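You operate a simulated robot arm through the tools that you are given. There is no shell and no other tool.

You are at the controls of a simulated robot arm. One attempt, no reset.

## Task
Take the spacer and the bracket out of the cube printer and put them in the dark parts tray.
Fine: switch off before the doors are opened, doors shut again; the plate stays on the bed.

The check looks at the end state, three seconds after you hand in, the way a careful person would. Anything else that was tipped, shoved, dropped, spilled or broken makes it a failure.

## Robot
A 7-joint arm with a two-finger parallel gripper, fixed in place. Base frame: the origin is at the foot of the arm, x ahead of it, y to its left, z up. Readings come in m, rad, newtons and seconds.
With the tool pointing down near the work surface it reaches from about 0.38 to 0.76 m from the base axis. Its first joint turns from -2.496 to 2.496 rad. Payload 3 kg.
Tool frame: the origin (TCP) lies between the finger pads and is the grasp point; the fingertips stand 0.03 m ahead of it; z points along the fingers, y is the line along which they close. The gripper opens to 0.11 m. The fingers are 0.02 m wide and 0.01 m thick; the gripper's body (0.048 by 0.112 m) begins 0.055 m behind the TCP.
Orientation is that of the tool frame in the base frame, as a unit quaternion [w, x, y, z]. With the fingers straight down and closing along the base's y, the tool's x points along the base's -x, its y along +y and its z along -z.

## Interface
- The arm moves only by the tool drive_tool. Its argument "series" is a list of rows, each an object of numbers (a shift or turn left out is 0, a gripper value left out holds the last): "rx", "ry", "rz": the turn, a rotation vector about the base's x, y, z in units of 180 degrees (1.0 is 180 degrees); "dx", "dy", "dz": the shift along the base's x, y, z in units of 400 mm (1.0 is 400 mm); "grip": the gripper command, from -1 (fully open) to 1 (shut), values between in proportion. In form: [{"rx": .., "ry": .., "rz": .., "dx": .., "dy": .., "dz": .., "grip": ..}, ...]. A call has 1 to 20 rows; each row is the pose to reach, as a shift and turn from the pose commanded when the call began. A call with a number of a shift or a turn outside -1 to 1 is refused whole. A row lasts 0.2 s, in which the tool goes at most 0.05 m and 0.15 rad; a call with a longer step from one row to the next is refused whole, and so is a gripper value outside its range. Where a pose cannot be reached the arm comes as near as it can. A force on the tool above 90 N (or 10 N above the force at the start of the call, whichever is more), or a blocked arm, ends the call early, and 0.2 s more pass. The fingers move at their own pace (about 0.108 m/s each) and stop on an object; they squeeze with about 41 N. The grip force told is the motor's: it shows also when the fingers shut on nothing. Time passes only in rows, and 0.2 s behind the last, so rows that repeat a pose let the fingers close. It gives the time, the measured TCP pose, the force on the tool (base axes), the opening and the grip force at its end, in the units of the frame above (readings bear some noise), with the torque about the TCP (base axes, N m) and any sound that the robot's microphone picked up, and new pictures: "show" is both (left out), scene, wrist or none.
- Cameras (640 x 400 px; columns grow to the right, rows downward): "scene" is fixed at [0.051, -0.6494, 1.6559]; the picture's right is [0.33, -0.94, 0.00], its down [-0.60, -0.21, -0.77] and it looks along [0.73, 0.26, -0.63] (base axes); focal length 325 px, centre (320, 200). "wrist" rides on the gripper at [0.072, 0.017, -0.103] in the tool frame; the picture's right is [-0.23, 0.97, 0.00], its down [-0.76, -0.18, -0.62] and it looks along [-0.61, -0.14, 0.78] (tool axes); focal length 222 px, centre (320, 200). There is no depth. A picture from a camera that has moved, and an enlarged one, comes with that camera's place and axes in the base frame and with its lens.
- slide_trunk(by): slides the trunk up (or, below 0, down) by that many m; the arm rides with it, the base frame stays. It gives what a move gives, with no picture.
- zoom(camera, box): a new picture of the part [left, top, right, bottom] of that camera's present view, enlarged. The clock stands still meanwhile.
- finish_job(): hands the job in; it is judged then, once.

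Places have to be worked out from the pictures, the camera data and where the tool is seen. Open the gripper and draw the arm clear of the work before you hand the job in, unless the task says otherwise.

The tools are called by a JSON object that holds its "fn" and its "kwargs". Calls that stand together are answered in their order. drive_tool: Moves the arm, as the interface text tells. Its arguments: {"type":"object","properties":{"series":{"type":"array"},"show":{"type":"string","enum":["both","scene","wrist","none"]}},"required":["series"]} The other tools are called the same way: slide_trunk (by) slides the trunk up or down; zoom (camera, box) takes an enlarged picture of a part of a camera's view; finish_job () hands the job in.

At the start:

```text
time: 0.0
position: [0.7531, -0.1107, 1.2647]
ee_rot: [0.0, 0.0, 1.0, 0.0]
ft_force: [0.6, -0.1, 0.5]
ft_torque: [0.01, -0.02, 0.0]
grip_width: 0.1099
grasp_force: 0.1
trunk travel left (down, up): [-0.8, 0.09]
```

scene: 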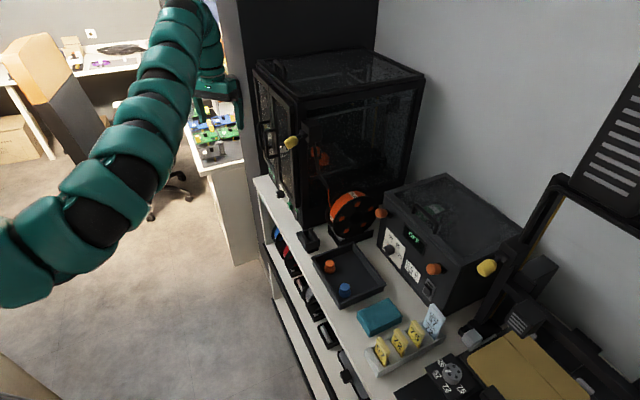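
wrist: 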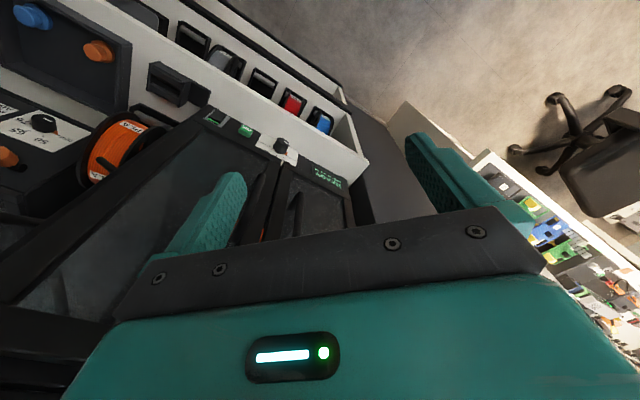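

I start by looking closely at the scene: the cube printer (black enclosure), tray and switches.

{"fn": "zoom", "kwargs": {"camera": "scene", "box": [240, 40, 440, 260]}}

{"fn": "zoom", "kwargs": {"camera": "scene", "box": [280, 180, 520, 330]}}

{"fn": "zoom", "kwargs": {"camera": "wrist", "box": [80, 60, 400, 260]}}

```text
1.82 times, centred on (340, 150) of scene
camera zoom: at [0.051, -0.6494, 1.6559], right [0.33, -0.94, 0.0], down [-0.6, -0.21, -0.77], along [0.73, 0.26, -0.63], focal length 590 px, centre (284, 291)
```

zoom: 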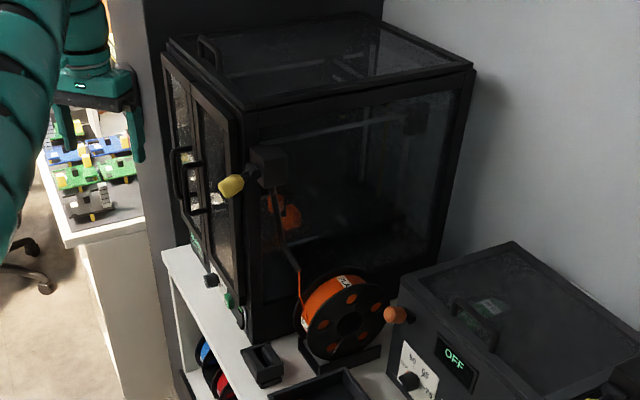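

```text
2.67 times, centred on (400, 255) of scene
camera zoom: at [0.051, -0.6494, 1.6559], right [0.33, -0.94, 0.0], down [-0.6, -0.21, -0.77], along [0.73, 0.26, -0.63], focal length 866 px, centre (107, 53)
```

zoom: 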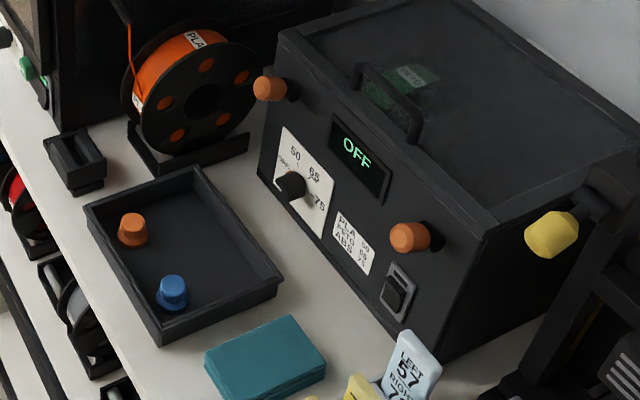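

```text
2.00 times, centred on (240, 160) of wrist
camera zoom: at [0.6787, -0.0943, 1.3695], right [0.23, 0.97, 0.0], down [0.76, -0.18, 0.62], along [0.61, -0.14, -0.78], focal length 444 px, centre (480, 280)
```

zoom: 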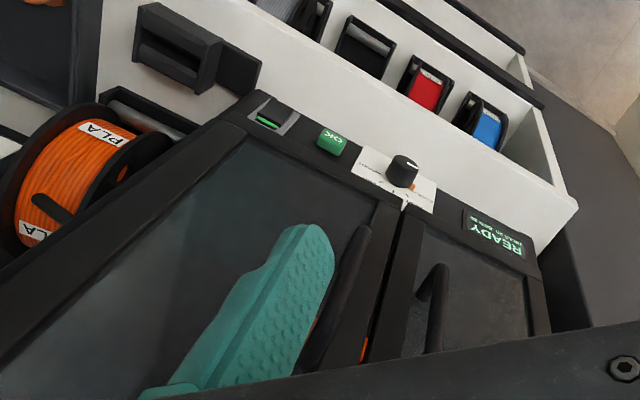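

The printer's control panel (rocker, OK button, dial, display) faces the robot diagonally. I zoom further to read the panel and doors.

{"fn": "zoom", "kwargs": {"camera": "wrist", "box": [190, 95, 360, 200]}}

{"fn": "zoom", "kwargs": {"camera": "scene", "box": [250, 60, 330, 260]}}

{"fn": "zoom", "kwargs": {"camera": "scene", "box": [340, 290, 640, 400]}}

```text
3.76 times, centred on (275, 148) of wrist
camera zoom: at [0.6787, -0.0943, 1.3695], right [0.23, 0.97, 0.0], down [0.76, -0.18, 0.62], along [0.61, -0.14, -0.78], focal length 836 px, centre (489, 398)
```

zoom: 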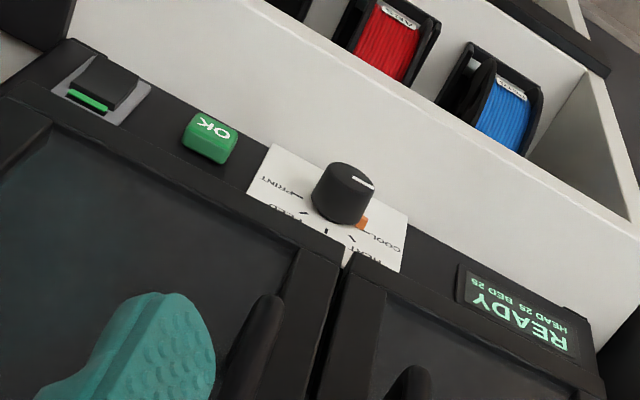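

```text
2.00 times, centred on (290, 160) of scene
camera zoom: at [0.051, -0.6494, 1.6559], right [0.33, -0.94, 0.0], down [-0.6, -0.21, -0.77], along [0.73, 0.26, -0.63], focal length 649 px, centre (380, 280)
```

zoom: 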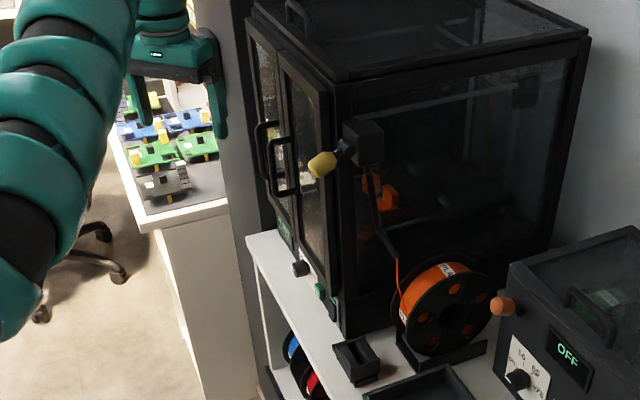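

```text
2.13 times, centred on (490, 345) of scene
camera zoom: at [0.051, -0.6494, 1.6559], right [0.33, -0.94, 0.0], down [-0.6, -0.21, -0.77], along [0.73, 0.26, -0.63], focal length 693 px, centre (-43, -109)
```

zoom: 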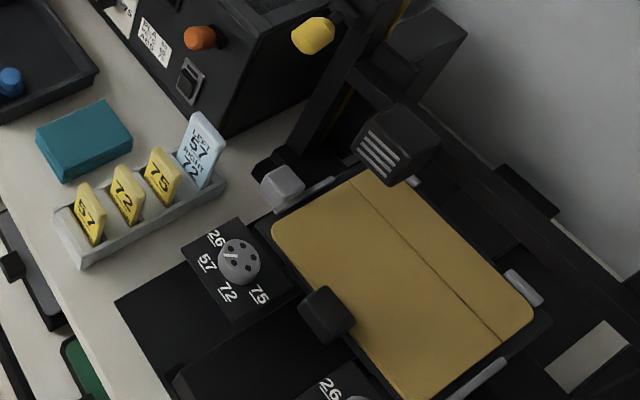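

The shelf runs at 45° to the base. I define n=(0.707,-0.707) as pointing into the shelf and u=(0.707,0.707) as pointing left along it. The printer's front is at n≈0.77, its rocker is at u≈0.325, z≈0.95, and the door handles are at u≈0.43 and 0.49, z≈1.11–1.21. I turn the tool horizontal, facing the doors, and back off slightly.

{"fn": "drive_tool", "kwargs": {"series": [{"rx": -0.014, "ry": -0.0337, "rz": -0.014, "dx": -0.006, "dy": 0.006}, {"rx": -0.0279, "ry": -0.0674, "rz": -0.0279, "dx": -0.013, "dy": 0.013}, {"rx": -0.0419, "ry": -0.1011, "rz": -0.0419, "dx": -0.019, "dy": 0.019}, {"rx": -0.0558, "ry": -0.1348, "rz": -0.0558, "dx": -0.025, "dy": 0.025}, {"rx": -0.0698, "ry": -0.1685, "rz": -0.0698, "dx": -0.031, "dy": 0.031}, {"rx": -0.0837, "ry": -0.2022, "rz": -0.0837, "dx": -0.038, "dy": 0.038}, {"rx": -0.0977, "ry": -0.2359, "rz": -0.0977, "dx": -0.044, "dy": 0.044}, {"rx": -0.1117, "ry": -0.2696, "rz": -0.1117, "dx": -0.05, "dy": 0.05}, {"rx": -0.1256, "ry": -0.3033, "rz": -0.1256, "dx": -0.056, "dy": 0.056}, {"rx": -0.1396, "ry": -0.337, "rz": -0.1396, "dx": -0.063, "dy": 0.063}, {"rx": -0.1535, "ry": -0.3707, "rz": -0.1535, "dx": -0.069, "dy": 0.069}, {"rx": -0.1675, "ry": -0.4044, "rz": -0.1675, "dx": -0.075, "dy": 0.075}, {"rx": -0.1814, "ry": -0.4381, "rz": -0.1814, "dx": -0.081, "dy": 0.081}, {"rx": -0.1954, "ry": -0.4718, "rz": -0.1954, "dx": -0.088, "dy": 0.088}]}}

```text
time: 3.0
position: [0.7167, -0.0755, 1.2658]
ee_rot: [0.653, 0.271, 0.653, -0.271]
ft_force: [-0.1, -0.1, 0.6]
ft_torque: [0.01, 0.0, 0.01]
grip_width: 0.11
grasp_force: 0.0
out of reach, approached as far as the arm can: row 3, 4
trunk travel left (down, up): [-0.8, 0.09]
camera wrist: at [0.6547, 0.0087, 1.1943], right [0.69, 0.69, 0.23], down [-0.57, 0.32, 0.76], along [0.45, -0.65, 0.61], focal length 222 px, centre (320, 200)
```

scene: 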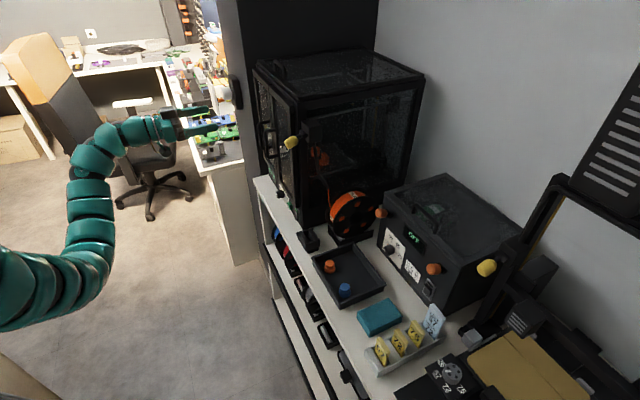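
wrist: 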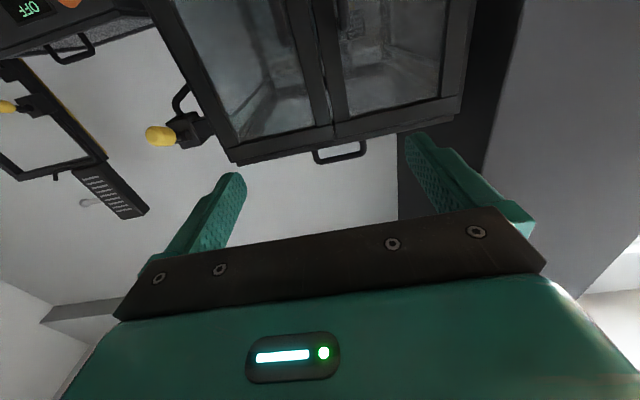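

The arm is now facing the doors. The camera sits under the tool and looks up, so I try rolling the tool to bring it above. I start with 90° and check the reach.

{"fn": "drive_tool", "kwargs": {"series": [{"rx": 0.0321, "ry": -0.0321}, {"rx": 0.0643, "ry": -0.0643}, {"rx": 0.0964, "ry": -0.0964}, {"rx": 0.1286, "ry": -0.1286}, {"rx": 0.1607, "ry": -0.1607}, {"rx": 0.1929, "ry": -0.1929}, {"rx": 0.225, "ry": -0.225}, {"rx": 0.2571, "ry": -0.2571}, {"rx": 0.2893, "ry": -0.2893}, {"rx": 0.3214, "ry": -0.3214}, {"rx": 0.3536, "ry": -0.3536}]}}

```text
time: 5.4
position: [0.7169, -0.0745, 1.2655]
ee_rot: [0.653, 0.653, 0.269, 0.272]
ft_force: [0.4, -0.1, -1.1]
ft_torque: [-0.01, 0.0, 0.02]
grip_width: 0.1106
grasp_force: 0.0
trunk travel left (down, up): [-0.8, 0.09]
camera wrist: at [0.6934, 0.0482, 1.283], right [-0.16, -0.16, 0.97], down [-0.98, -0.1, -0.18], along [0.12, -0.98, -0.14], focal length 222 px, centre (320, 200)
```

scene: 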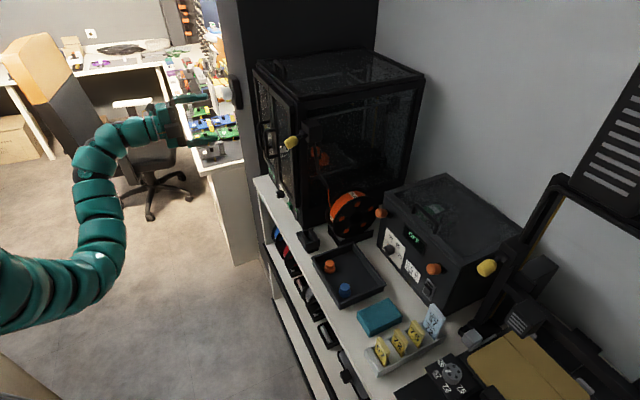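
wrist: 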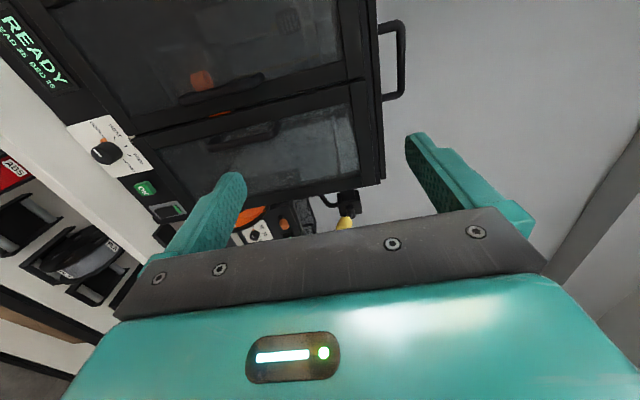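

Rolling works, so I continue the other 90° to put the camera on top.

{"fn": "drive_tool", "kwargs": {"series": [{"rx": 0.0321, "ry": -0.0321}, {"rx": 0.0643, "ry": -0.0643}, {"rx": 0.0964, "ry": -0.0964}, {"rx": 0.1286, "ry": -0.1286}, {"rx": 0.1607, "ry": -0.1607}, {"rx": 0.1929, "ry": -0.1929}, {"rx": 0.225, "ry": -0.225}, {"rx": 0.2571, "ry": -0.2571}, {"rx": 0.2893, "ry": -0.2893}, {"rx": 0.3214, "ry": -0.3214}, {"rx": 0.3536, "ry": -0.3536}]}}

```text
time: 7.8
position: [0.5614, -0.1151, 1.4103]
ee_rot: [0.334, 0.682, -0.199, 0.619]
ft_force: [1.0, -0.1, -0.2]
ft_torque: [-0.01, 0.01, 0.0]
grip_width: 0.11
grasp_force: 0.0
out of reach, approached as far as the arm can: row 5, 6, 7, 8, 9, 10, 11
trunk travel left (down, up): [-0.8, 0.09]
camera wrist: at [0.4858, -0.0454, 1.486], right [-0.7, -0.71, -0.02], down [-0.44, 0.45, -0.78], along [0.56, -0.54, -0.63], focal length 222 px, centre (320, 200)
```

scene: 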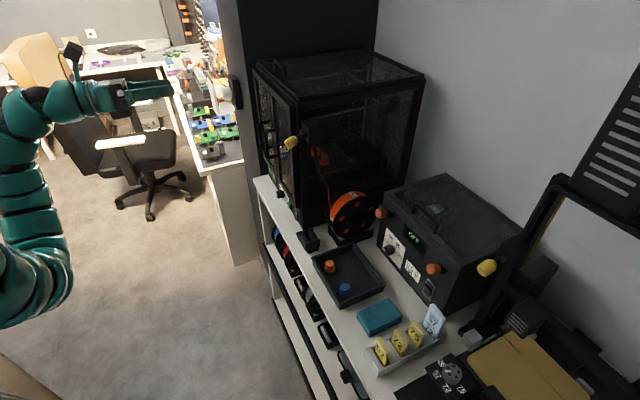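
wrist: 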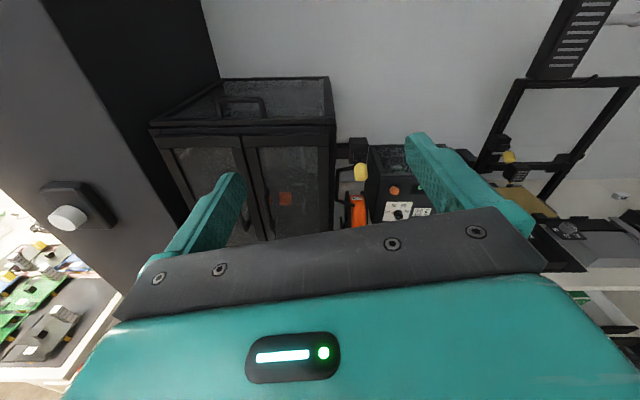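

The full camera-up roll nearly worked, but the position fell short. I repeat the pose to see what counts as commanded and whether the arm converges.

{"fn": "drive_tool", "kwargs": {"series": [{}, {}, {}], "show": "none"}}

```text
time: 8.6
position: [0.5589, -0.1115, 1.4126]
ee_rot: [0.334, 0.681, -0.197, 0.621]
ft_force: [0.0, 0.0, 0.8]
ft_torque: [0.01, 0.01, -0.03]
grip_width: 0.11
grasp_force: 0.1
trunk travel left (down, up): [-0.8, 0.09]
```

The commanded pose resets to the achieved one. From this branch I finish the roll and move down and toward the printer to test reachability.

{"fn": "drive_tool", "kwargs": {"series": [{"rx": 0.023, "ry": -0.023, "dz": -0.05}, {"rx": 0.047, "ry": -0.047, "dz": -0.1}, {"rx": 0.047, "ry": -0.047, "dx": 0.05, "dy": 0.05, "dz": -0.15}, {"rx": 0.047, "ry": -0.047, "dx": 0.1, "dy": 0.1, "dz": -0.2}, {"rx": 0.047, "ry": -0.047, "dx": 0.15, "dy": 0.15, "dz": -0.25}, {"rx": 0.047, "ry": -0.047, "dx": 0.2, "dy": 0.2, "dz": -0.3}]}}

```text
time: 10.0
position: [0.5007, -0.0988, 1.4696]
ee_rot: [0.267, 0.656, -0.266, 0.654]
ft_force: [-0.7, -1.0, 0.6]
ft_torque: [-0.03, -0.01, 0.02]
grip_width: 0.1099
grasp_force: 0.1
out of reach, approached as far as the arm can: row 1, 2, 3, 4, 5, 6
trunk travel left (down, up): [-0.8, 0.09]
camera wrist: at [0.4134, -0.0399, 1.5427], right [-0.68, -0.7, -0.22], down [-0.32, 0.56, -0.76], along [0.65, -0.45, -0.61], focal length 222 px, centre (320, 200)
```

scene: 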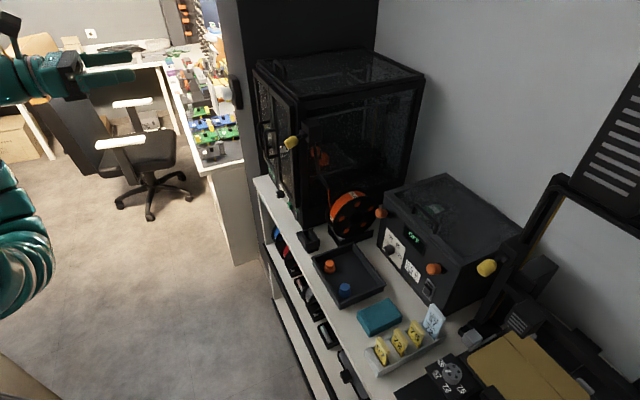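
wrist: 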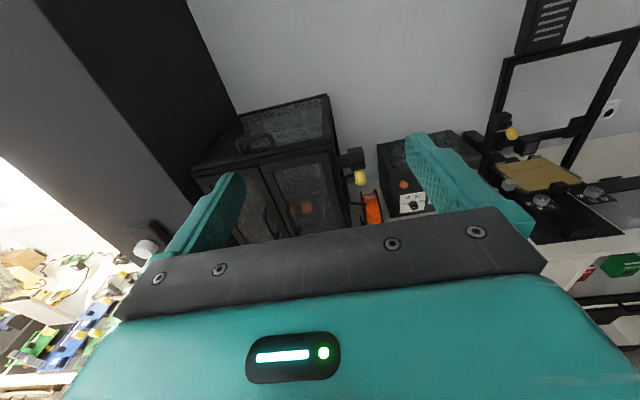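

This branch runs out of wrist range, which suggests rolling the opposite way leaves more joint travel. I unroll to camera-down, then continue in the negative direction.

{"fn": "drive_tool", "kwargs": {"series": [{"rx": -0.0334, "ry": 0.0334}, {"rx": -0.0668, "ry": 0.0668}, {"rx": -0.1002, "ry": 0.1002}, {"rx": -0.1336, "ry": 0.1336}, {"rx": -0.167, "ry": 0.167, "dx": 0.02, "dz": -0.02}, {"rx": -0.2003, "ry": 0.2003, "dx": 0.05, "dy": 0.01, "dz": -0.06}, {"rx": -0.2337, "ry": 0.2337, "dx": 0.08, "dy": 0.02, "dz": -0.1}, {"rx": -0.2671, "ry": 0.2671, "dx": 0.11, "dy": 0.03, "dz": -0.14}, {"rx": -0.3005, "ry": 0.3005, "dx": 0.14, "dy": 0.04, "dz": -0.18}, {"rx": -0.3339, "ry": 0.3339, "dx": 0.17, "dy": 0.05, "dz": -0.22}, {"rx": -0.3673, "ry": 0.3673, "dx": 0.2, "dy": 0.06, "dz": -0.26}, {"rx": -0.4007, "ry": 0.4007, "dx": 0.23, "dy": 0.07, "dz": -0.3}, {"rx": -0.4341, "ry": 0.4341, "dx": 0.26, "dy": 0.08, "dz": -0.34}, {"rx": -0.4675, "ry": 0.4675, "dx": 0.29, "dy": 0.1, "dz": -0.38}, {"rx": -0.5009, "ry": 0.5009, "dx": 0.32, "dy": 0.12, "dz": -0.42}, {"rx": -0.5342, "ry": 0.5342, "dx": 0.35, "dy": 0.14, "dz": -0.46}, {"rx": -0.5676, "ry": 0.5676, "dx": 0.375, "dy": 0.16, "dz": -0.5}, {"rx": -0.601, "ry": 0.601, "dx": 0.375, "dy": 0.16, "dz": -0.5}, {"rx": -0.6344, "ry": 0.6344, "dx": 0.375, "dy": 0.16, "dz": -0.5}, {"rx": -0.6678, "ry": 0.6678, "dx": 0.375, "dy": 0.16, "dz": -0.5}], "show": "scene"}}

{"fn": "drive_tool", "kwargs": {"series": [{"rx": -0.0334, "ry": 0.0334}, {"rx": -0.0668, "ry": 0.0668}, {"rx": -0.1002, "ry": 0.1002}, {"rx": -0.1336, "ry": 0.1336}, {"rx": -0.167, "ry": 0.167}, {"rx": -0.2003, "ry": 0.2003}, {"rx": -0.2337, "ry": 0.2337}, {"rx": -0.2671, "ry": 0.2671}, {"rx": -0.3005, "ry": 0.3005}, {"rx": -0.3339, "ry": 0.3339}, {"rx": -0.3673, "ry": 0.3673}, {"rx": -0.4007, "ry": 0.4007}, {"rx": -0.4341, "ry": 0.4341}]}}

```text
time: 14.2
position: [0.6539, -0.0427, 1.2738]
ee_rot: [0.673, 0.327, 0.627, -0.217]
ft_force: [-0.2, 0.4, -0.3]
ft_torque: [0.0, 0.02, -0.02]
grip_width: 0.1101
grasp_force: 0.1
trunk travel left (down, up): [-0.8, 0.09]
```

scene: 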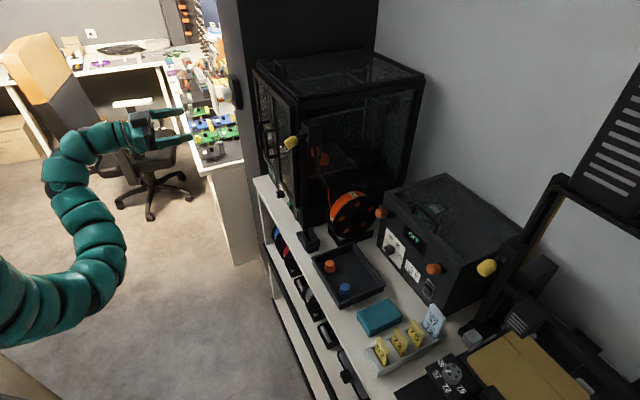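

```text
time: 17.0
position: [0.6536, -0.0437, 1.2745]
ee_rot: [-0.209, 0.331, -0.622, 0.678]
ft_force: [0.8, 0.0, -0.1]
ft_torque: [-0.02, -0.02, 0.01]
grip_width: 0.1098
grasp_force: 0.1
trunk travel left (down, up): [-0.8, 0.09]
camera wrist: at [0.5261, -0.0251, 1.2709], right [0.03, 0.02, -1.0], down [0.11, 0.99, 0.03], along [0.99, -0.11, 0.03], focal length 222 px, centre (320, 200)
```

scene: 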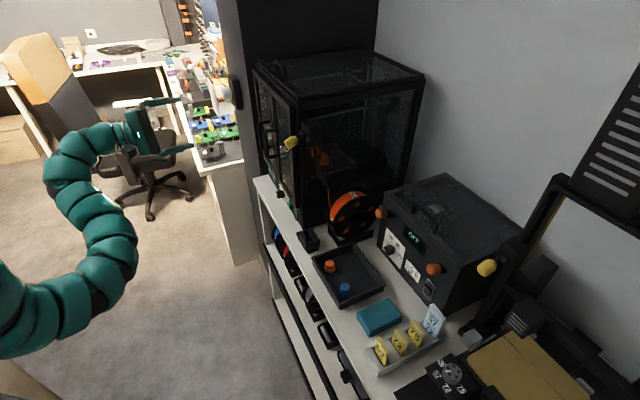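
wrist: 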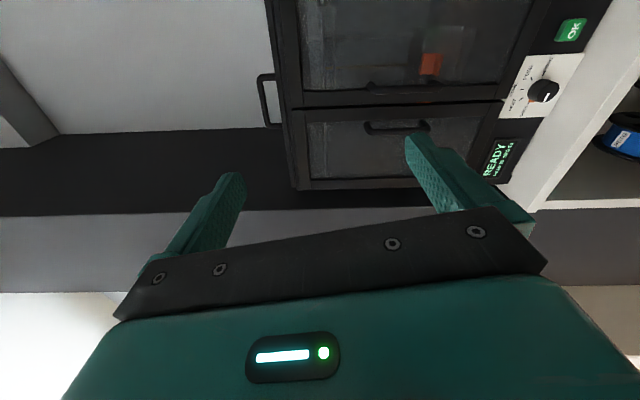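

No reach trouble so far in this direction. I continue the last ~79° to put the camera on top.

{"fn": "drive_tool", "kwargs": {"series": [{"rx": -0.031, "ry": 0.031}, {"rx": -0.062, "ry": 0.062}, {"rx": -0.093, "ry": 0.093}, {"rx": -0.124, "ry": 0.124}, {"rx": -0.155, "ry": 0.155}, {"rx": -0.186, "ry": 0.186}, {"rx": -0.217, "ry": 0.217}, {"rx": -0.248, "ry": 0.248}, {"rx": -0.279, "ry": 0.279}, {"rx": -0.31, "ry": 0.31}]}}

```text
time: 19.2
position: [0.6541, -0.046, 1.2741]
ee_rot: [0.266, 0.655, -0.27, 0.654]
ft_force: [0.5, 0.6, -0.4]
ft_torque: [0.01, 0.02, 0.03]
grip_width: 0.1097
grasp_force: 0.0
trunk travel left (down, up): [-0.8, 0.09]
camera wrist: at [0.5666, 0.0141, 1.3471], right [-0.68, -0.69, -0.23], down [-0.32, 0.57, -0.76], along [0.66, -0.44, -0.61], focal length 222 px, centre (320, 200)
```

scene: 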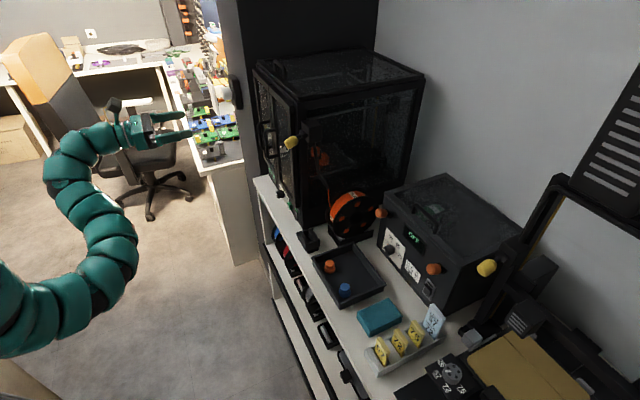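
wrist: 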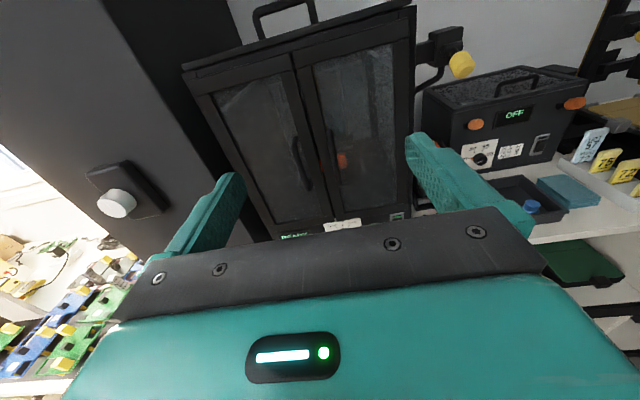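

The camera is now on top with the arm comfortable. I zoom in on the doors, panel and tray.

{"fn": "zoom", "kwargs": {"camera": "wrist", "box": [180, 0, 500, 240]}}

{"fn": "zoom", "kwargs": {"camera": "wrist", "box": [280, 100, 420, 240]}}

```text
1.67 times, centred on (340, 120) of wrist
camera zoom: at [0.5666, 0.0141, 1.3471], right [-0.68, -0.69, -0.23], down [-0.32, 0.57, -0.76], along [0.66, -0.44, -0.61], focal length 370 px, centre (287, 333)
```

zoom: 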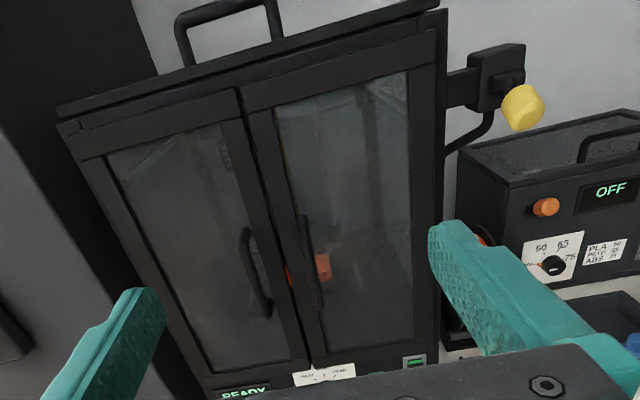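

```text
2.86 times, centred on (350, 170) of wrist
camera zoom: at [0.5666, 0.0141, 1.3471], right [-0.68, -0.69, -0.23], down [-0.32, 0.57, -0.76], along [0.66, -0.44, -0.61], focal length 635 px, centre (234, 286)
```

zoom: 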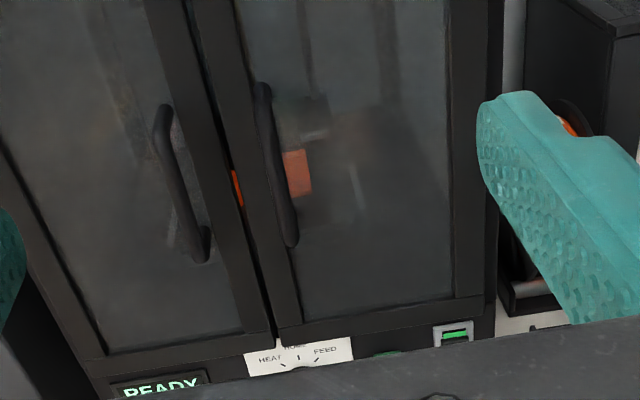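

Step one is the rocker, whose raised lower half has to be pressed. I close the gripper and move down in front of it at a stand-off to look.

{"fn": "drive_tool", "kwargs": {"series": [{"dx": -0.004, "dy": -0.036, "dz": -0.075, "grip": 1}, {"dx": -0.01, "dy": -0.073, "dz": -0.15}, {"dx": -0.015, "dy": -0.109, "dz": -0.225}, {"dx": -0.02, "dy": -0.145, "dz": -0.3}, {"dx": -0.025, "dy": -0.182, "dz": -0.375}, {"dx": -0.03, "dy": -0.218, "dz": -0.45}, {"dx": -0.035, "dy": -0.255, "dz": -0.525}, {"dx": -0.04, "dy": -0.29, "dz": -0.6}, {"dx": -0.044, "dy": -0.327, "dz": -0.675}]}}

```text
time: 21.2
position: [0.6352, -0.1765, 1.0034]
ee_rot: [0.264, 0.655, -0.27, 0.655]
ft_force: [-0.7, -0.6, 0.3]
ft_torque: [-0.01, -0.03, 0.0]
grip_width: 0.0
grasp_force: 38.1
trunk travel left (down, up): [-0.8, 0.09]
camera wrist: at [0.548, -0.1169, 1.0758], right [-0.68, -0.69, -0.23], down [-0.32, 0.57, -0.76], along [0.66, -0.44, -0.61], focal length 222 px, centre (320, 200)
```

scene: 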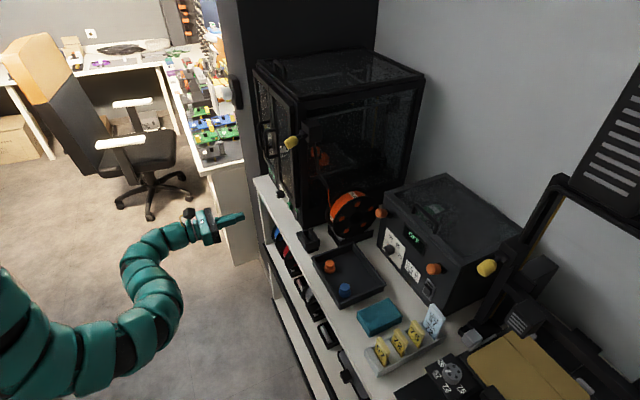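
wrist: 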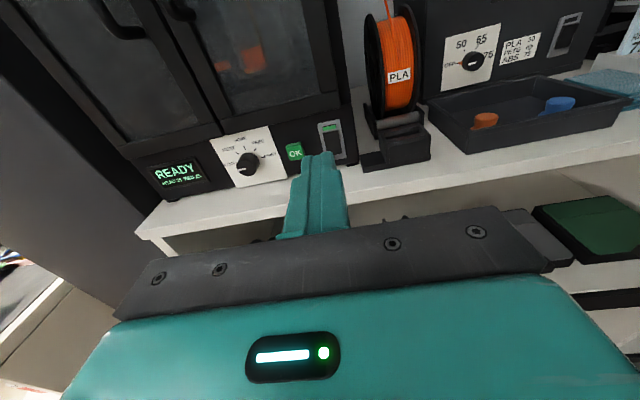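

{"fn": "zoom", "kwargs": {"camera": "wrist", "box": [140, 90, 460, 230]}}

{"fn": "zoom", "kwargs": {"camera": "wrist", "box": [280, 110, 370, 180]}}

```text
2.00 times, centred on (300, 160) of wrist
camera zoom: at [0.548, -0.1169, 1.0758], right [-0.68, -0.69, -0.23], down [-0.32, 0.57, -0.76], along [0.66, -0.44, -0.61], focal length 444 px, centre (360, 280)
```

zoom: 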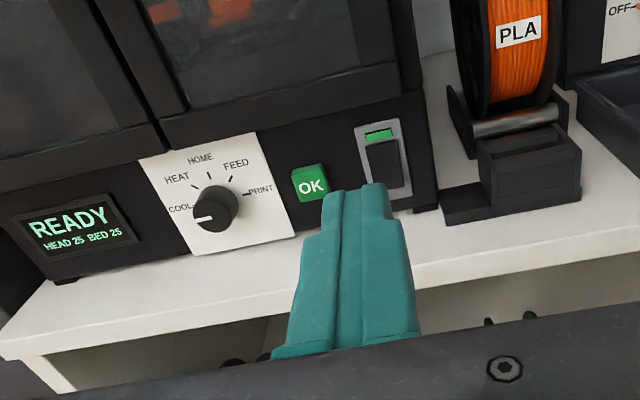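

```text
5.71 times, centred on (325, 145) of wrist
camera zoom: at [0.548, -0.1169, 1.0758], right [-0.68, -0.69, -0.23], down [-0.32, 0.57, -0.76], along [0.66, -0.44, -0.61], focal length 1269 px, centre (291, 514)
```

zoom: 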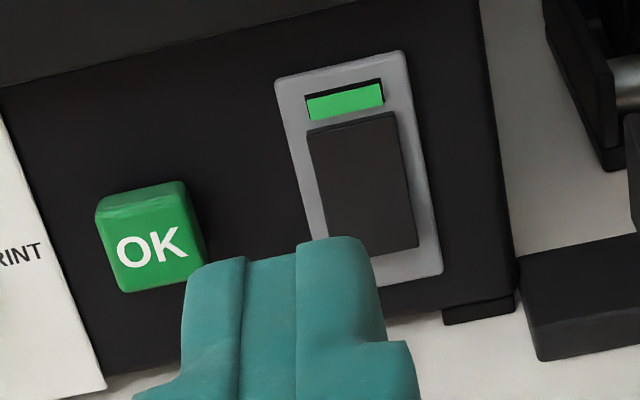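

{"fn": "zoom", "kwargs": {"camera": "wrist", "box": [540, 0, 600, 70]}}

{"fn": "zoom", "kwargs": {"camera": "wrist", "box": [310, 110, 365, 175]}}

```text
5.71 times, centred on (570, 35) of wrist
camera zoom: at [0.548, -0.1169, 1.0758], right [-0.68, -0.69, -0.23], down [-0.32, 0.57, -0.76], along [0.66, -0.44, -0.61], focal length 1269 px, centre (-1109, 1143)
```

zoom: 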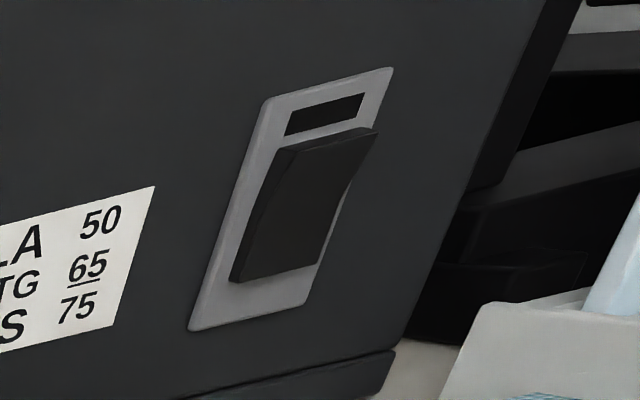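

```text
6.15 times, centred on (338, 142) of wrist
camera zoom: at [0.548, -0.1169, 1.0758], right [-0.68, -0.69, -0.23], down [-0.32, 0.57, -0.76], along [0.66, -0.44, -0.61], focal length 1367 px, centre (212, 554)
```

zoom: 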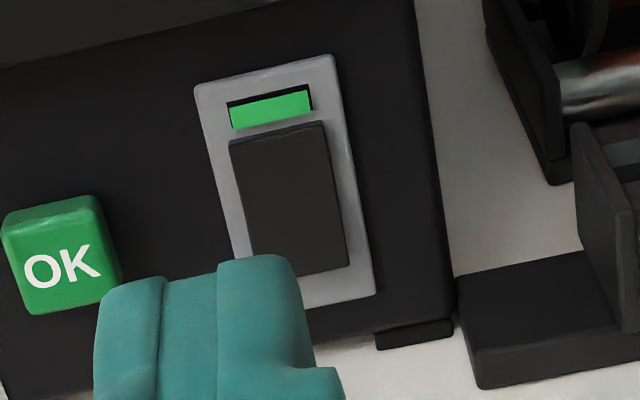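

Comparing with the dryer's OFF rocker, ON means the bottom half protrudes here. The paddle spans u≈0.310–0.331, z≈0.92–0.957, so I move to a pre-press pose aimed at its lower half.

{"fn": "drive_tool", "kwargs": {"series": [{"dx": -0.003, "dy": -0.007, "dz": -0.09}, {"dx": -0.003, "dy": -0.007, "dz": -0.18}, {"dx": 0.07, "dy": -0.08, "dz": -0.1835}, {"dx": 0.14, "dy": -0.15, "dz": -0.1835}, {"dx": 0.21, "dy": -0.225, "dz": -0.1835}, {"dx": 0.2157, "dy": -0.2298, "dz": -0.1835}]}}

{"fn": "zoom", "kwargs": {"camera": "wrist", "box": [240, 70, 400, 190]}}

{"fn": "zoom", "kwargs": {"camera": "scene", "box": [220, 160, 340, 260]}}

```text
time: 22.6
position: [0.7238, -0.2671, 0.9298]
ee_rot: [0.265, 0.655, -0.269, 0.655]
ft_force: [-0.7, -0.1, 0.5]
ft_torque: [-0.02, 0.0, -0.01]
grip_width: 0.0
grasp_force: 37.3
trunk travel left (down, up): [-0.8, 0.09]
camera wrist: at [0.6358, -0.2076, 1.0027], right [-0.68, -0.69, -0.23], down [-0.32, 0.57, -0.76], along [0.66, -0.44, -0.61], focal length 222 px, centre (320, 200)
```

scene: 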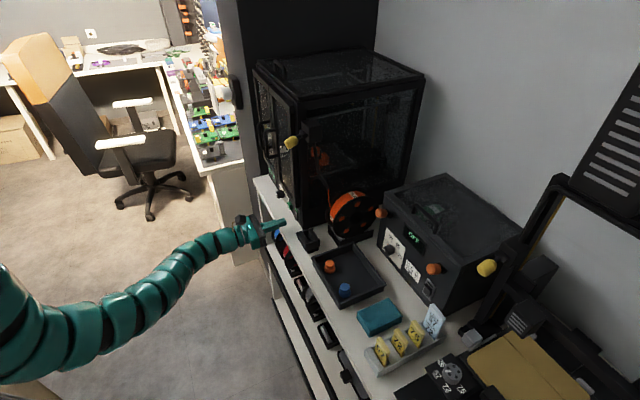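
wrist: 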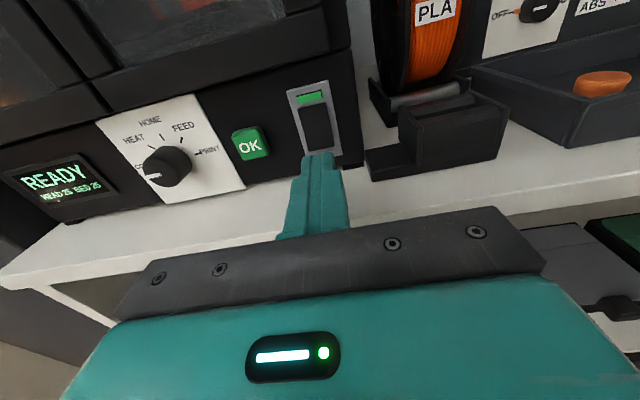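

```text
3.33 times, centred on (320, 130) of wrist
camera zoom: at [0.6358, -0.2076, 1.0027], right [-0.68, -0.69, -0.23], down [-0.32, 0.57, -0.76], along [0.66, -0.44, -0.61], focal length 740 px, centre (320, 433)
```

zoom: 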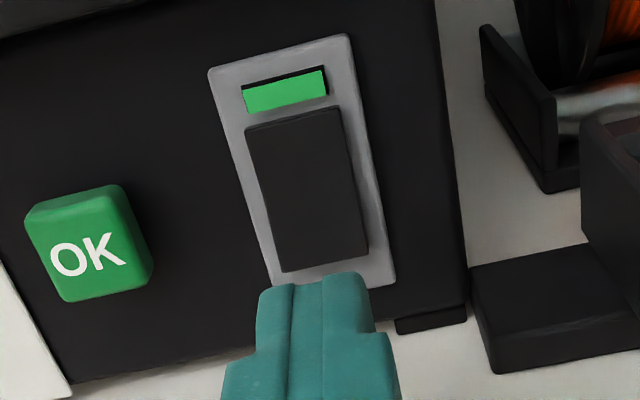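

```text
4.00 times, centred on (280, 210) of scene
camera zoom: at [0.051, -0.6494, 1.6559], right [0.33, -0.94, 0.0], down [-0.6, -0.21, -0.77], along [0.73, 0.26, -0.63], focal length 1299 px, centre (480, 160)
```

zoom: 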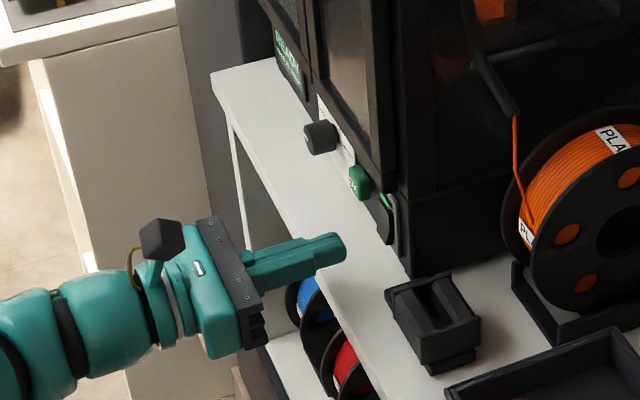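

The fingertips line up with the lower half of the paddle. I advance slowly and watch the force and the display.

{"fn": "drive_tool", "kwargs": {"series": [{"dx": 0.0177, "dy": -0.0177}, {"dx": 0.0265, "dy": -0.0265}, {"dx": 0.0354, "dy": -0.0354}, {"dx": 0.0424, "dy": -0.0424}, {"dx": 0.0495, "dy": -0.0495}], "show": "wrist"}}

```text
time: 23.8
position: [0.7411, -0.2881, 0.9301]
ee_rot: [0.265, 0.654, -0.271, 0.655]
ft_force: [-0.2, -0.4, 0.0]
ft_torque: [-0.01, -0.01, 0.01]
grip_width: 0.0
grasp_force: 37.7
trunk travel left (down, up): [-0.8, 0.09]
camera wrist: at [0.6541, -0.2288, 1.0036], right [-0.68, -0.69, -0.23], down [-0.32, 0.57, -0.76], along [0.66, -0.44, -0.61], focal length 222 px, centre (320, 200)
```

wrist: 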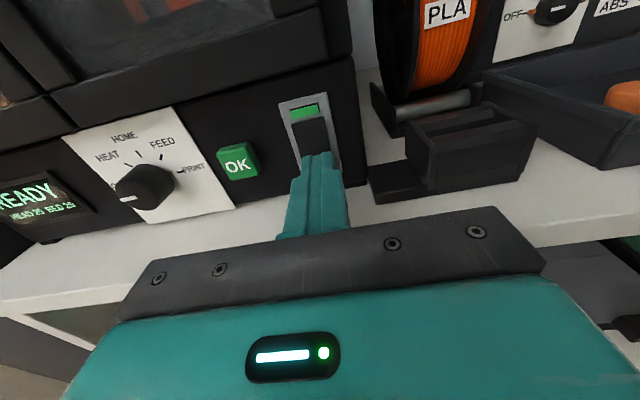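

No contact yet, with the tip at n≈0.758. I continue in 3 mm steps.

{"fn": "drive_tool", "kwargs": {"series": [{"dx": 0.0053, "dy": -0.0053}, {"dx": 0.0106, "dy": -0.0106}, {"dx": 0.0159, "dy": -0.0159}, {"dx": 0.0212, "dy": -0.0212}], "show": "wrist"}}

```text
time: 24.8
position: [0.7475, -0.2921, 0.9313]
ee_rot: [0.265, 0.655, -0.27, 0.654]
ft_force: [-38.4, 22.6, -9.0]
ft_torque: [0.2, -0.28, -0.46]
grip_width: 0.0001
grasp_force: 37.8
trunk travel left (down, up): [-0.8, 0.09]
heard: click, click, click
camera wrist: at [0.6592, -0.2335, 1.0041], right [-0.68, -0.7, -0.23], down [-0.32, 0.57, -0.76], along [0.66, -0.44, -0.61], focal length 222 px, centre (320, 200)
```

wrist: 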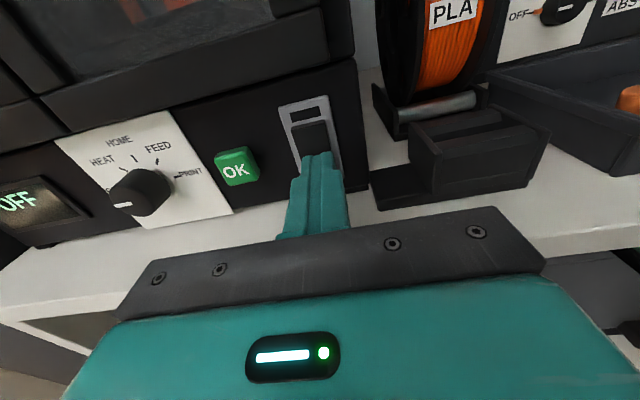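

The display reads OFF and the lamp is dark. I retract straight back and confirm it stays off.

{"fn": "drive_tool", "kwargs": {"series": [{"dx": -0.02, "dy": 0.02}, {"dx": -0.06, "dy": 0.06}, {"dx": -0.12, "dy": 0.12}, {"dx": -0.2, "dy": 0.2}, {"dx": -0.28, "dy": 0.28}, {"dx": -0.36, "dy": 0.36}]}}

{"fn": "zoom", "kwargs": {"camera": "wrist", "box": [180, 0, 420, 200]}}

```text
time: 26.2
position: [0.6059, -0.1498, 0.9331]
ee_rot: [0.264, 0.655, -0.27, 0.655]
ft_force: [-0.5, 0.5, 0.0]
ft_torque: [-0.02, -0.02, 0.0]
grip_width: 0.0002
grasp_force: 37.8
trunk travel left (down, up): [-0.8, 0.09]
heard: click, click, click, click, click, click
camera wrist: at [0.5189, -0.0902, 1.0055], right [-0.68, -0.69, -0.23], down [-0.32, 0.57, -0.76], along [0.66, -0.44, -0.61], focal length 222 px, centre (320, 200)
```

scene: 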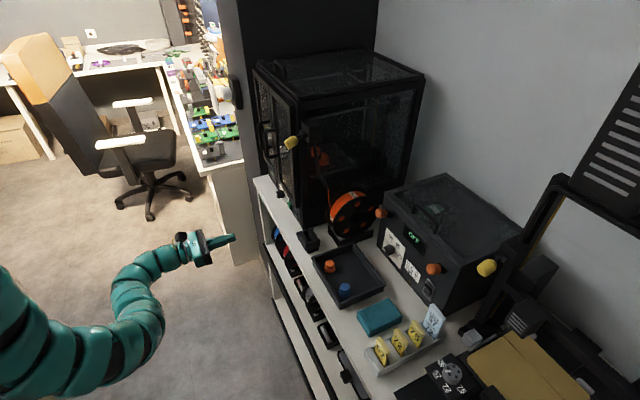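
wrist: 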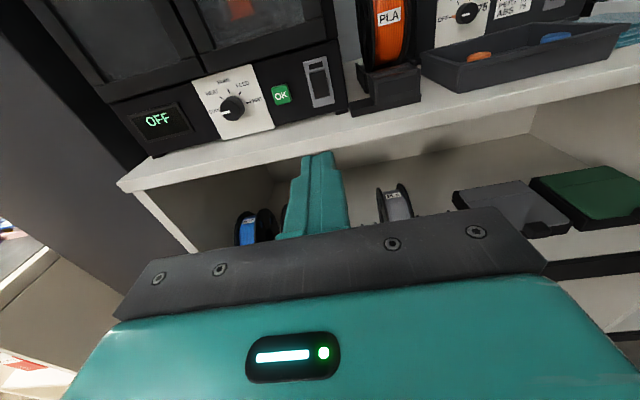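

```text
2.00 times, centred on (300, 100) of wrist
camera zoom: at [0.5189, -0.0902, 1.0055], right [-0.68, -0.69, -0.23], down [-0.32, 0.57, -0.76], along [0.66, -0.44, -0.61], focal length 444 px, centre (360, 400)
```

zoom: 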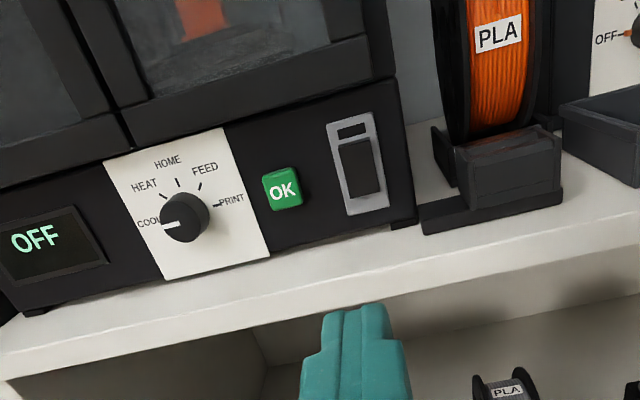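

The printer is off. Next is the right door handle, at u≈0.430, n≈0.735, z≈1.105–1.21. I open the gripper to about 5 cm so it clears the neighbouring handle and go to a stand-off.

{"fn": "drive_tool", "kwargs": {"series": [{"dx": 0.043, "dy": 0.005, "dz": 0.07, "grip": 0.09}, {"dx": 0.085, "dy": 0.01, "dz": 0.14}, {"dx": 0.128, "dy": 0.015, "dz": 0.21}, {"dx": 0.17, "dy": 0.02, "dz": 0.28}, {"dx": 0.213, "dy": 0.025, "dz": 0.35}, {"dx": 0.256, "dy": 0.03, "dz": 0.42}, {"dx": 0.298, "dy": 0.035, "dz": 0.49}, {"dx": 0.341, "dy": 0.039, "dz": 0.56}]}}

{"fn": "zoom", "kwargs": {"camera": "wrist", "box": [200, 0, 440, 240]}}

```text
time: 28.0
position: [0.7429, -0.1378, 1.1539]
ee_rot: [0.264, 0.655, -0.271, 0.654]
ft_force: [0.5, 0.3, 0.6]
ft_torque: [0.04, 0.05, 0.01]
grip_width: 0.0501
grasp_force: 0.0
trunk travel left (down, up): [-0.8, 0.09]
camera wrist: at [0.6553, -0.0783, 1.2281], right [-0.68, -0.69, -0.23], down [-0.32, 0.57, -0.76], along [0.66, -0.44, -0.61], focal length 222 px, centre (320, 200)
```

scene: 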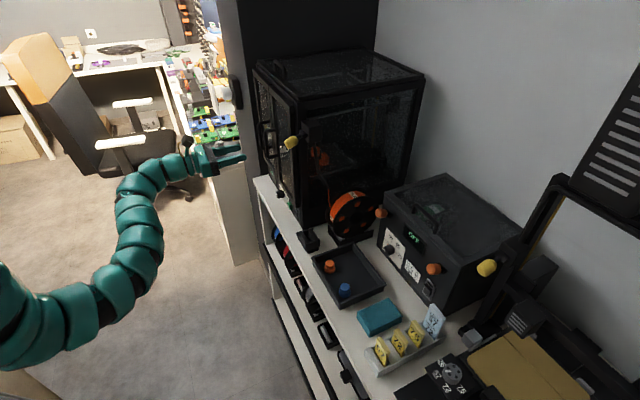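
wrist: 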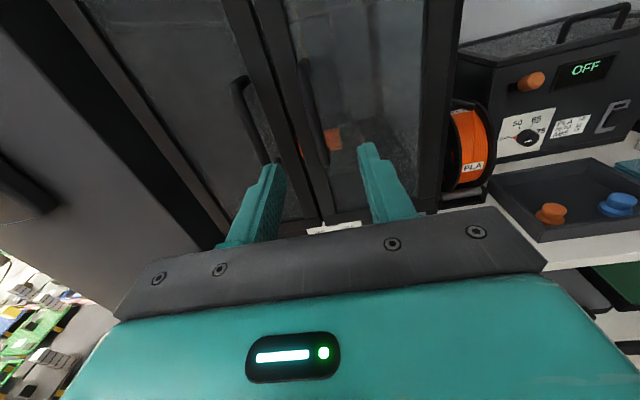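

```text
1.67 times, centred on (320, 120) of wrist
camera zoom: at [0.6553, -0.0783, 1.2281], right [-0.68, -0.69, -0.23], down [-0.32, 0.57, -0.76], along [0.66, -0.44, -0.61], focal length 370 px, centre (320, 333)
```

zoom: 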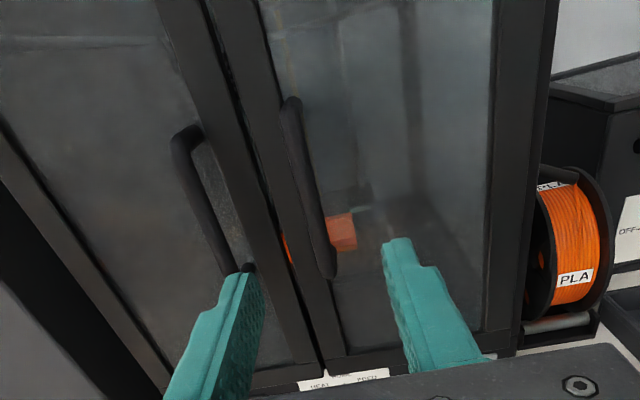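

The handle lies between the open fingers. I move straight in to n≈0.722.

{"fn": "drive_tool", "kwargs": {"series": [{"dx": 0.05, "dy": -0.046}, {"dx": 0.1, "dy": -0.092}, {"dx": 0.14, "dy": -0.129}, {"dx": 0.165, "dy": -0.152}, {"dx": 0.182, "dy": -0.168}], "show": "wrist"}}

{"fn": "zoom", "kwargs": {"camera": "wrist", "box": [220, 60, 420, 240]}}

{"fn": "zoom", "kwargs": {"camera": "scene", "box": [220, 100, 310, 200]}}

```text
time: 29.2
position: [0.8164, -0.2043, 1.1542]
ee_rot: [0.266, 0.654, -0.27, 0.654]
ft_force: [0.4, -0.6, 0.5]
ft_torque: [-0.02, -0.01, -0.02]
grip_width: 0.0501
grasp_force: 0.1
trunk travel left (down, up): [-0.8, 0.09]
camera wrist: at [0.7292, -0.1441, 1.2275], right [-0.68, -0.69, -0.23], down [-0.32, 0.57, -0.76], along [0.66, -0.44, -0.61], focal length 222 px, centre (320, 200)
```

wrist: 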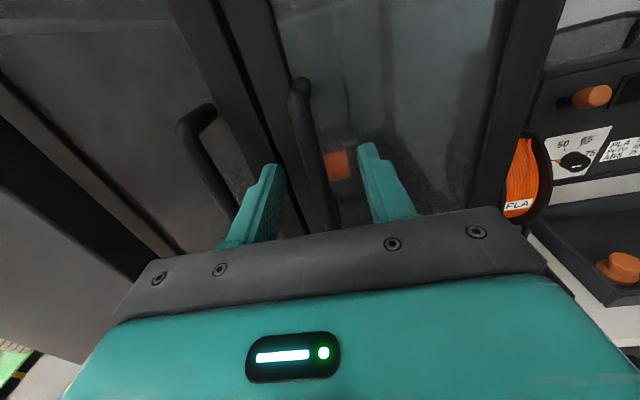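

```text
2.22 times, centred on (320, 150) of wrist
camera zoom: at [0.7292, -0.1441, 1.2275], right [-0.68, -0.69, -0.23], down [-0.32, 0.57, -0.76], along [0.66, -0.44, -0.61], focal length 494 px, centre (320, 311)
```

zoom: 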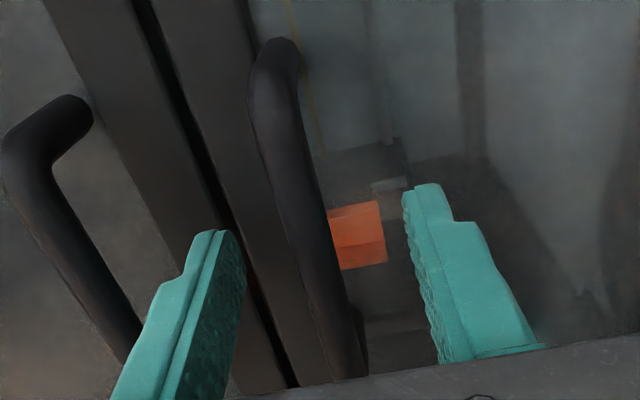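

```text
4.00 times, centred on (265, 150) of scene
camera zoom: at [0.051, -0.6494, 1.6559], right [0.33, -0.94, 0.0], down [-0.6, -0.21, -0.77], along [0.73, 0.26, -0.63], focal length 1299 px, centre (540, 400)
```

zoom: 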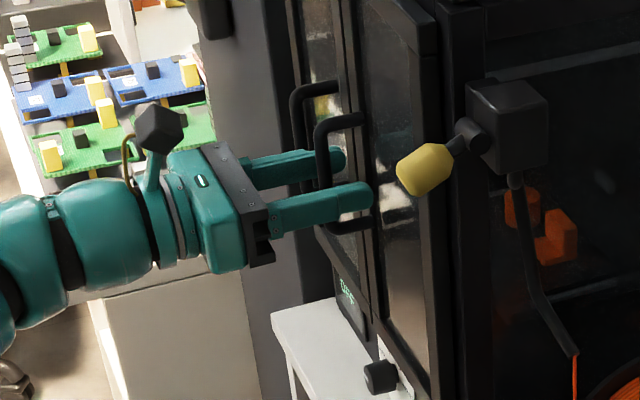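

The bar sits between the fingers. I close on it.

{"fn": "drive_tool", "kwargs": {"series": [{"grip": 1}, {"grip": 1}, {"grip": 1}, {"grip": 1}], "show": "wrist"}}

```text
time: 30.2
position: [0.8154, -0.2037, 1.154]
ee_rot: [0.265, 0.655, -0.27, 0.655]
ft_force: [-0.4, -0.9, -1.2]
ft_torque: [-0.55, 0.07, 0.0]
grip_width: 0.0106
grasp_force: 45.0
trunk travel left (down, up): [-0.8, 0.09]
camera wrist: at [0.729, -0.1443, 1.2278], right [-0.68, -0.69, -0.23], down [-0.32, 0.57, -0.76], along [0.66, -0.44, -0.61], focal length 222 px, centre (320, 200)
```

wrist: 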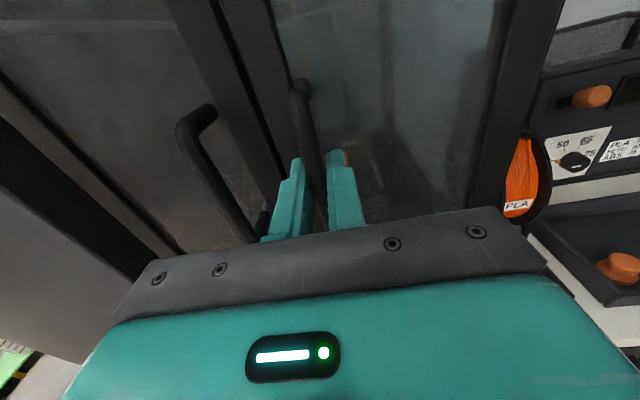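

The bar is gripped (10.6 mm). I pull along an arc about the right hinge (u≈0.288, n≈0.77), yawing with the door for the first 20°.

{"fn": "drive_tool", "kwargs": {"series": [{"dx": -0.0122, "dy": 0.0055, "rz": 0.0111}, {"dx": -0.0245, "dy": 0.0109, "rz": 0.0222}, {"dx": -0.0496, "dy": 0.02, "rz": 0.0444}, {"dx": -0.0754, "dy": 0.0274, "rz": 0.0667}, {"dx": -0.1015, "dy": 0.0329, "rz": 0.0889}, {"dx": -0.128, "dy": 0.0366, "rz": 0.1111}]}}

```text
time: 31.6
position: [0.7635, -0.1923, 1.1542]
ee_rot: [0.148, 0.692, -0.152, 0.69]
ft_force: [-1.6, -9.5, -2.8]
ft_torque: [-0.73, -0.37, -0.21]
grip_width: 0.0107
grasp_force: 44.9
trunk travel left (down, up): [-0.8, 0.09]
camera wrist: at [0.6607, -0.1653, 1.2276], right [-0.41, -0.88, -0.23], down [-0.49, 0.43, -0.76], along [0.77, -0.19, -0.61], focal length 222 px, centre (320, 200)
```

scene: 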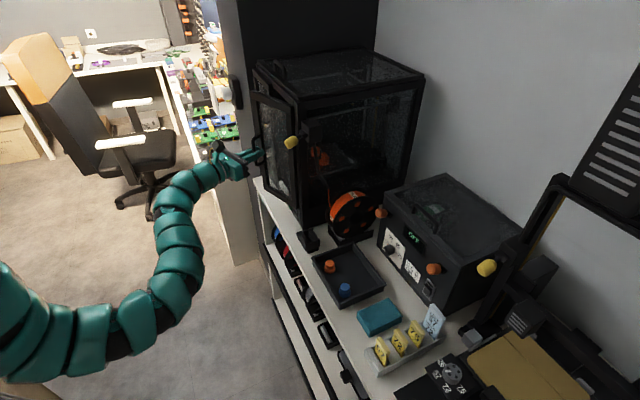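
wrist: 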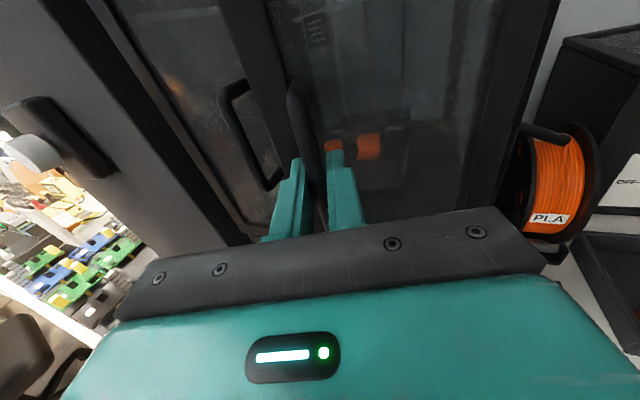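

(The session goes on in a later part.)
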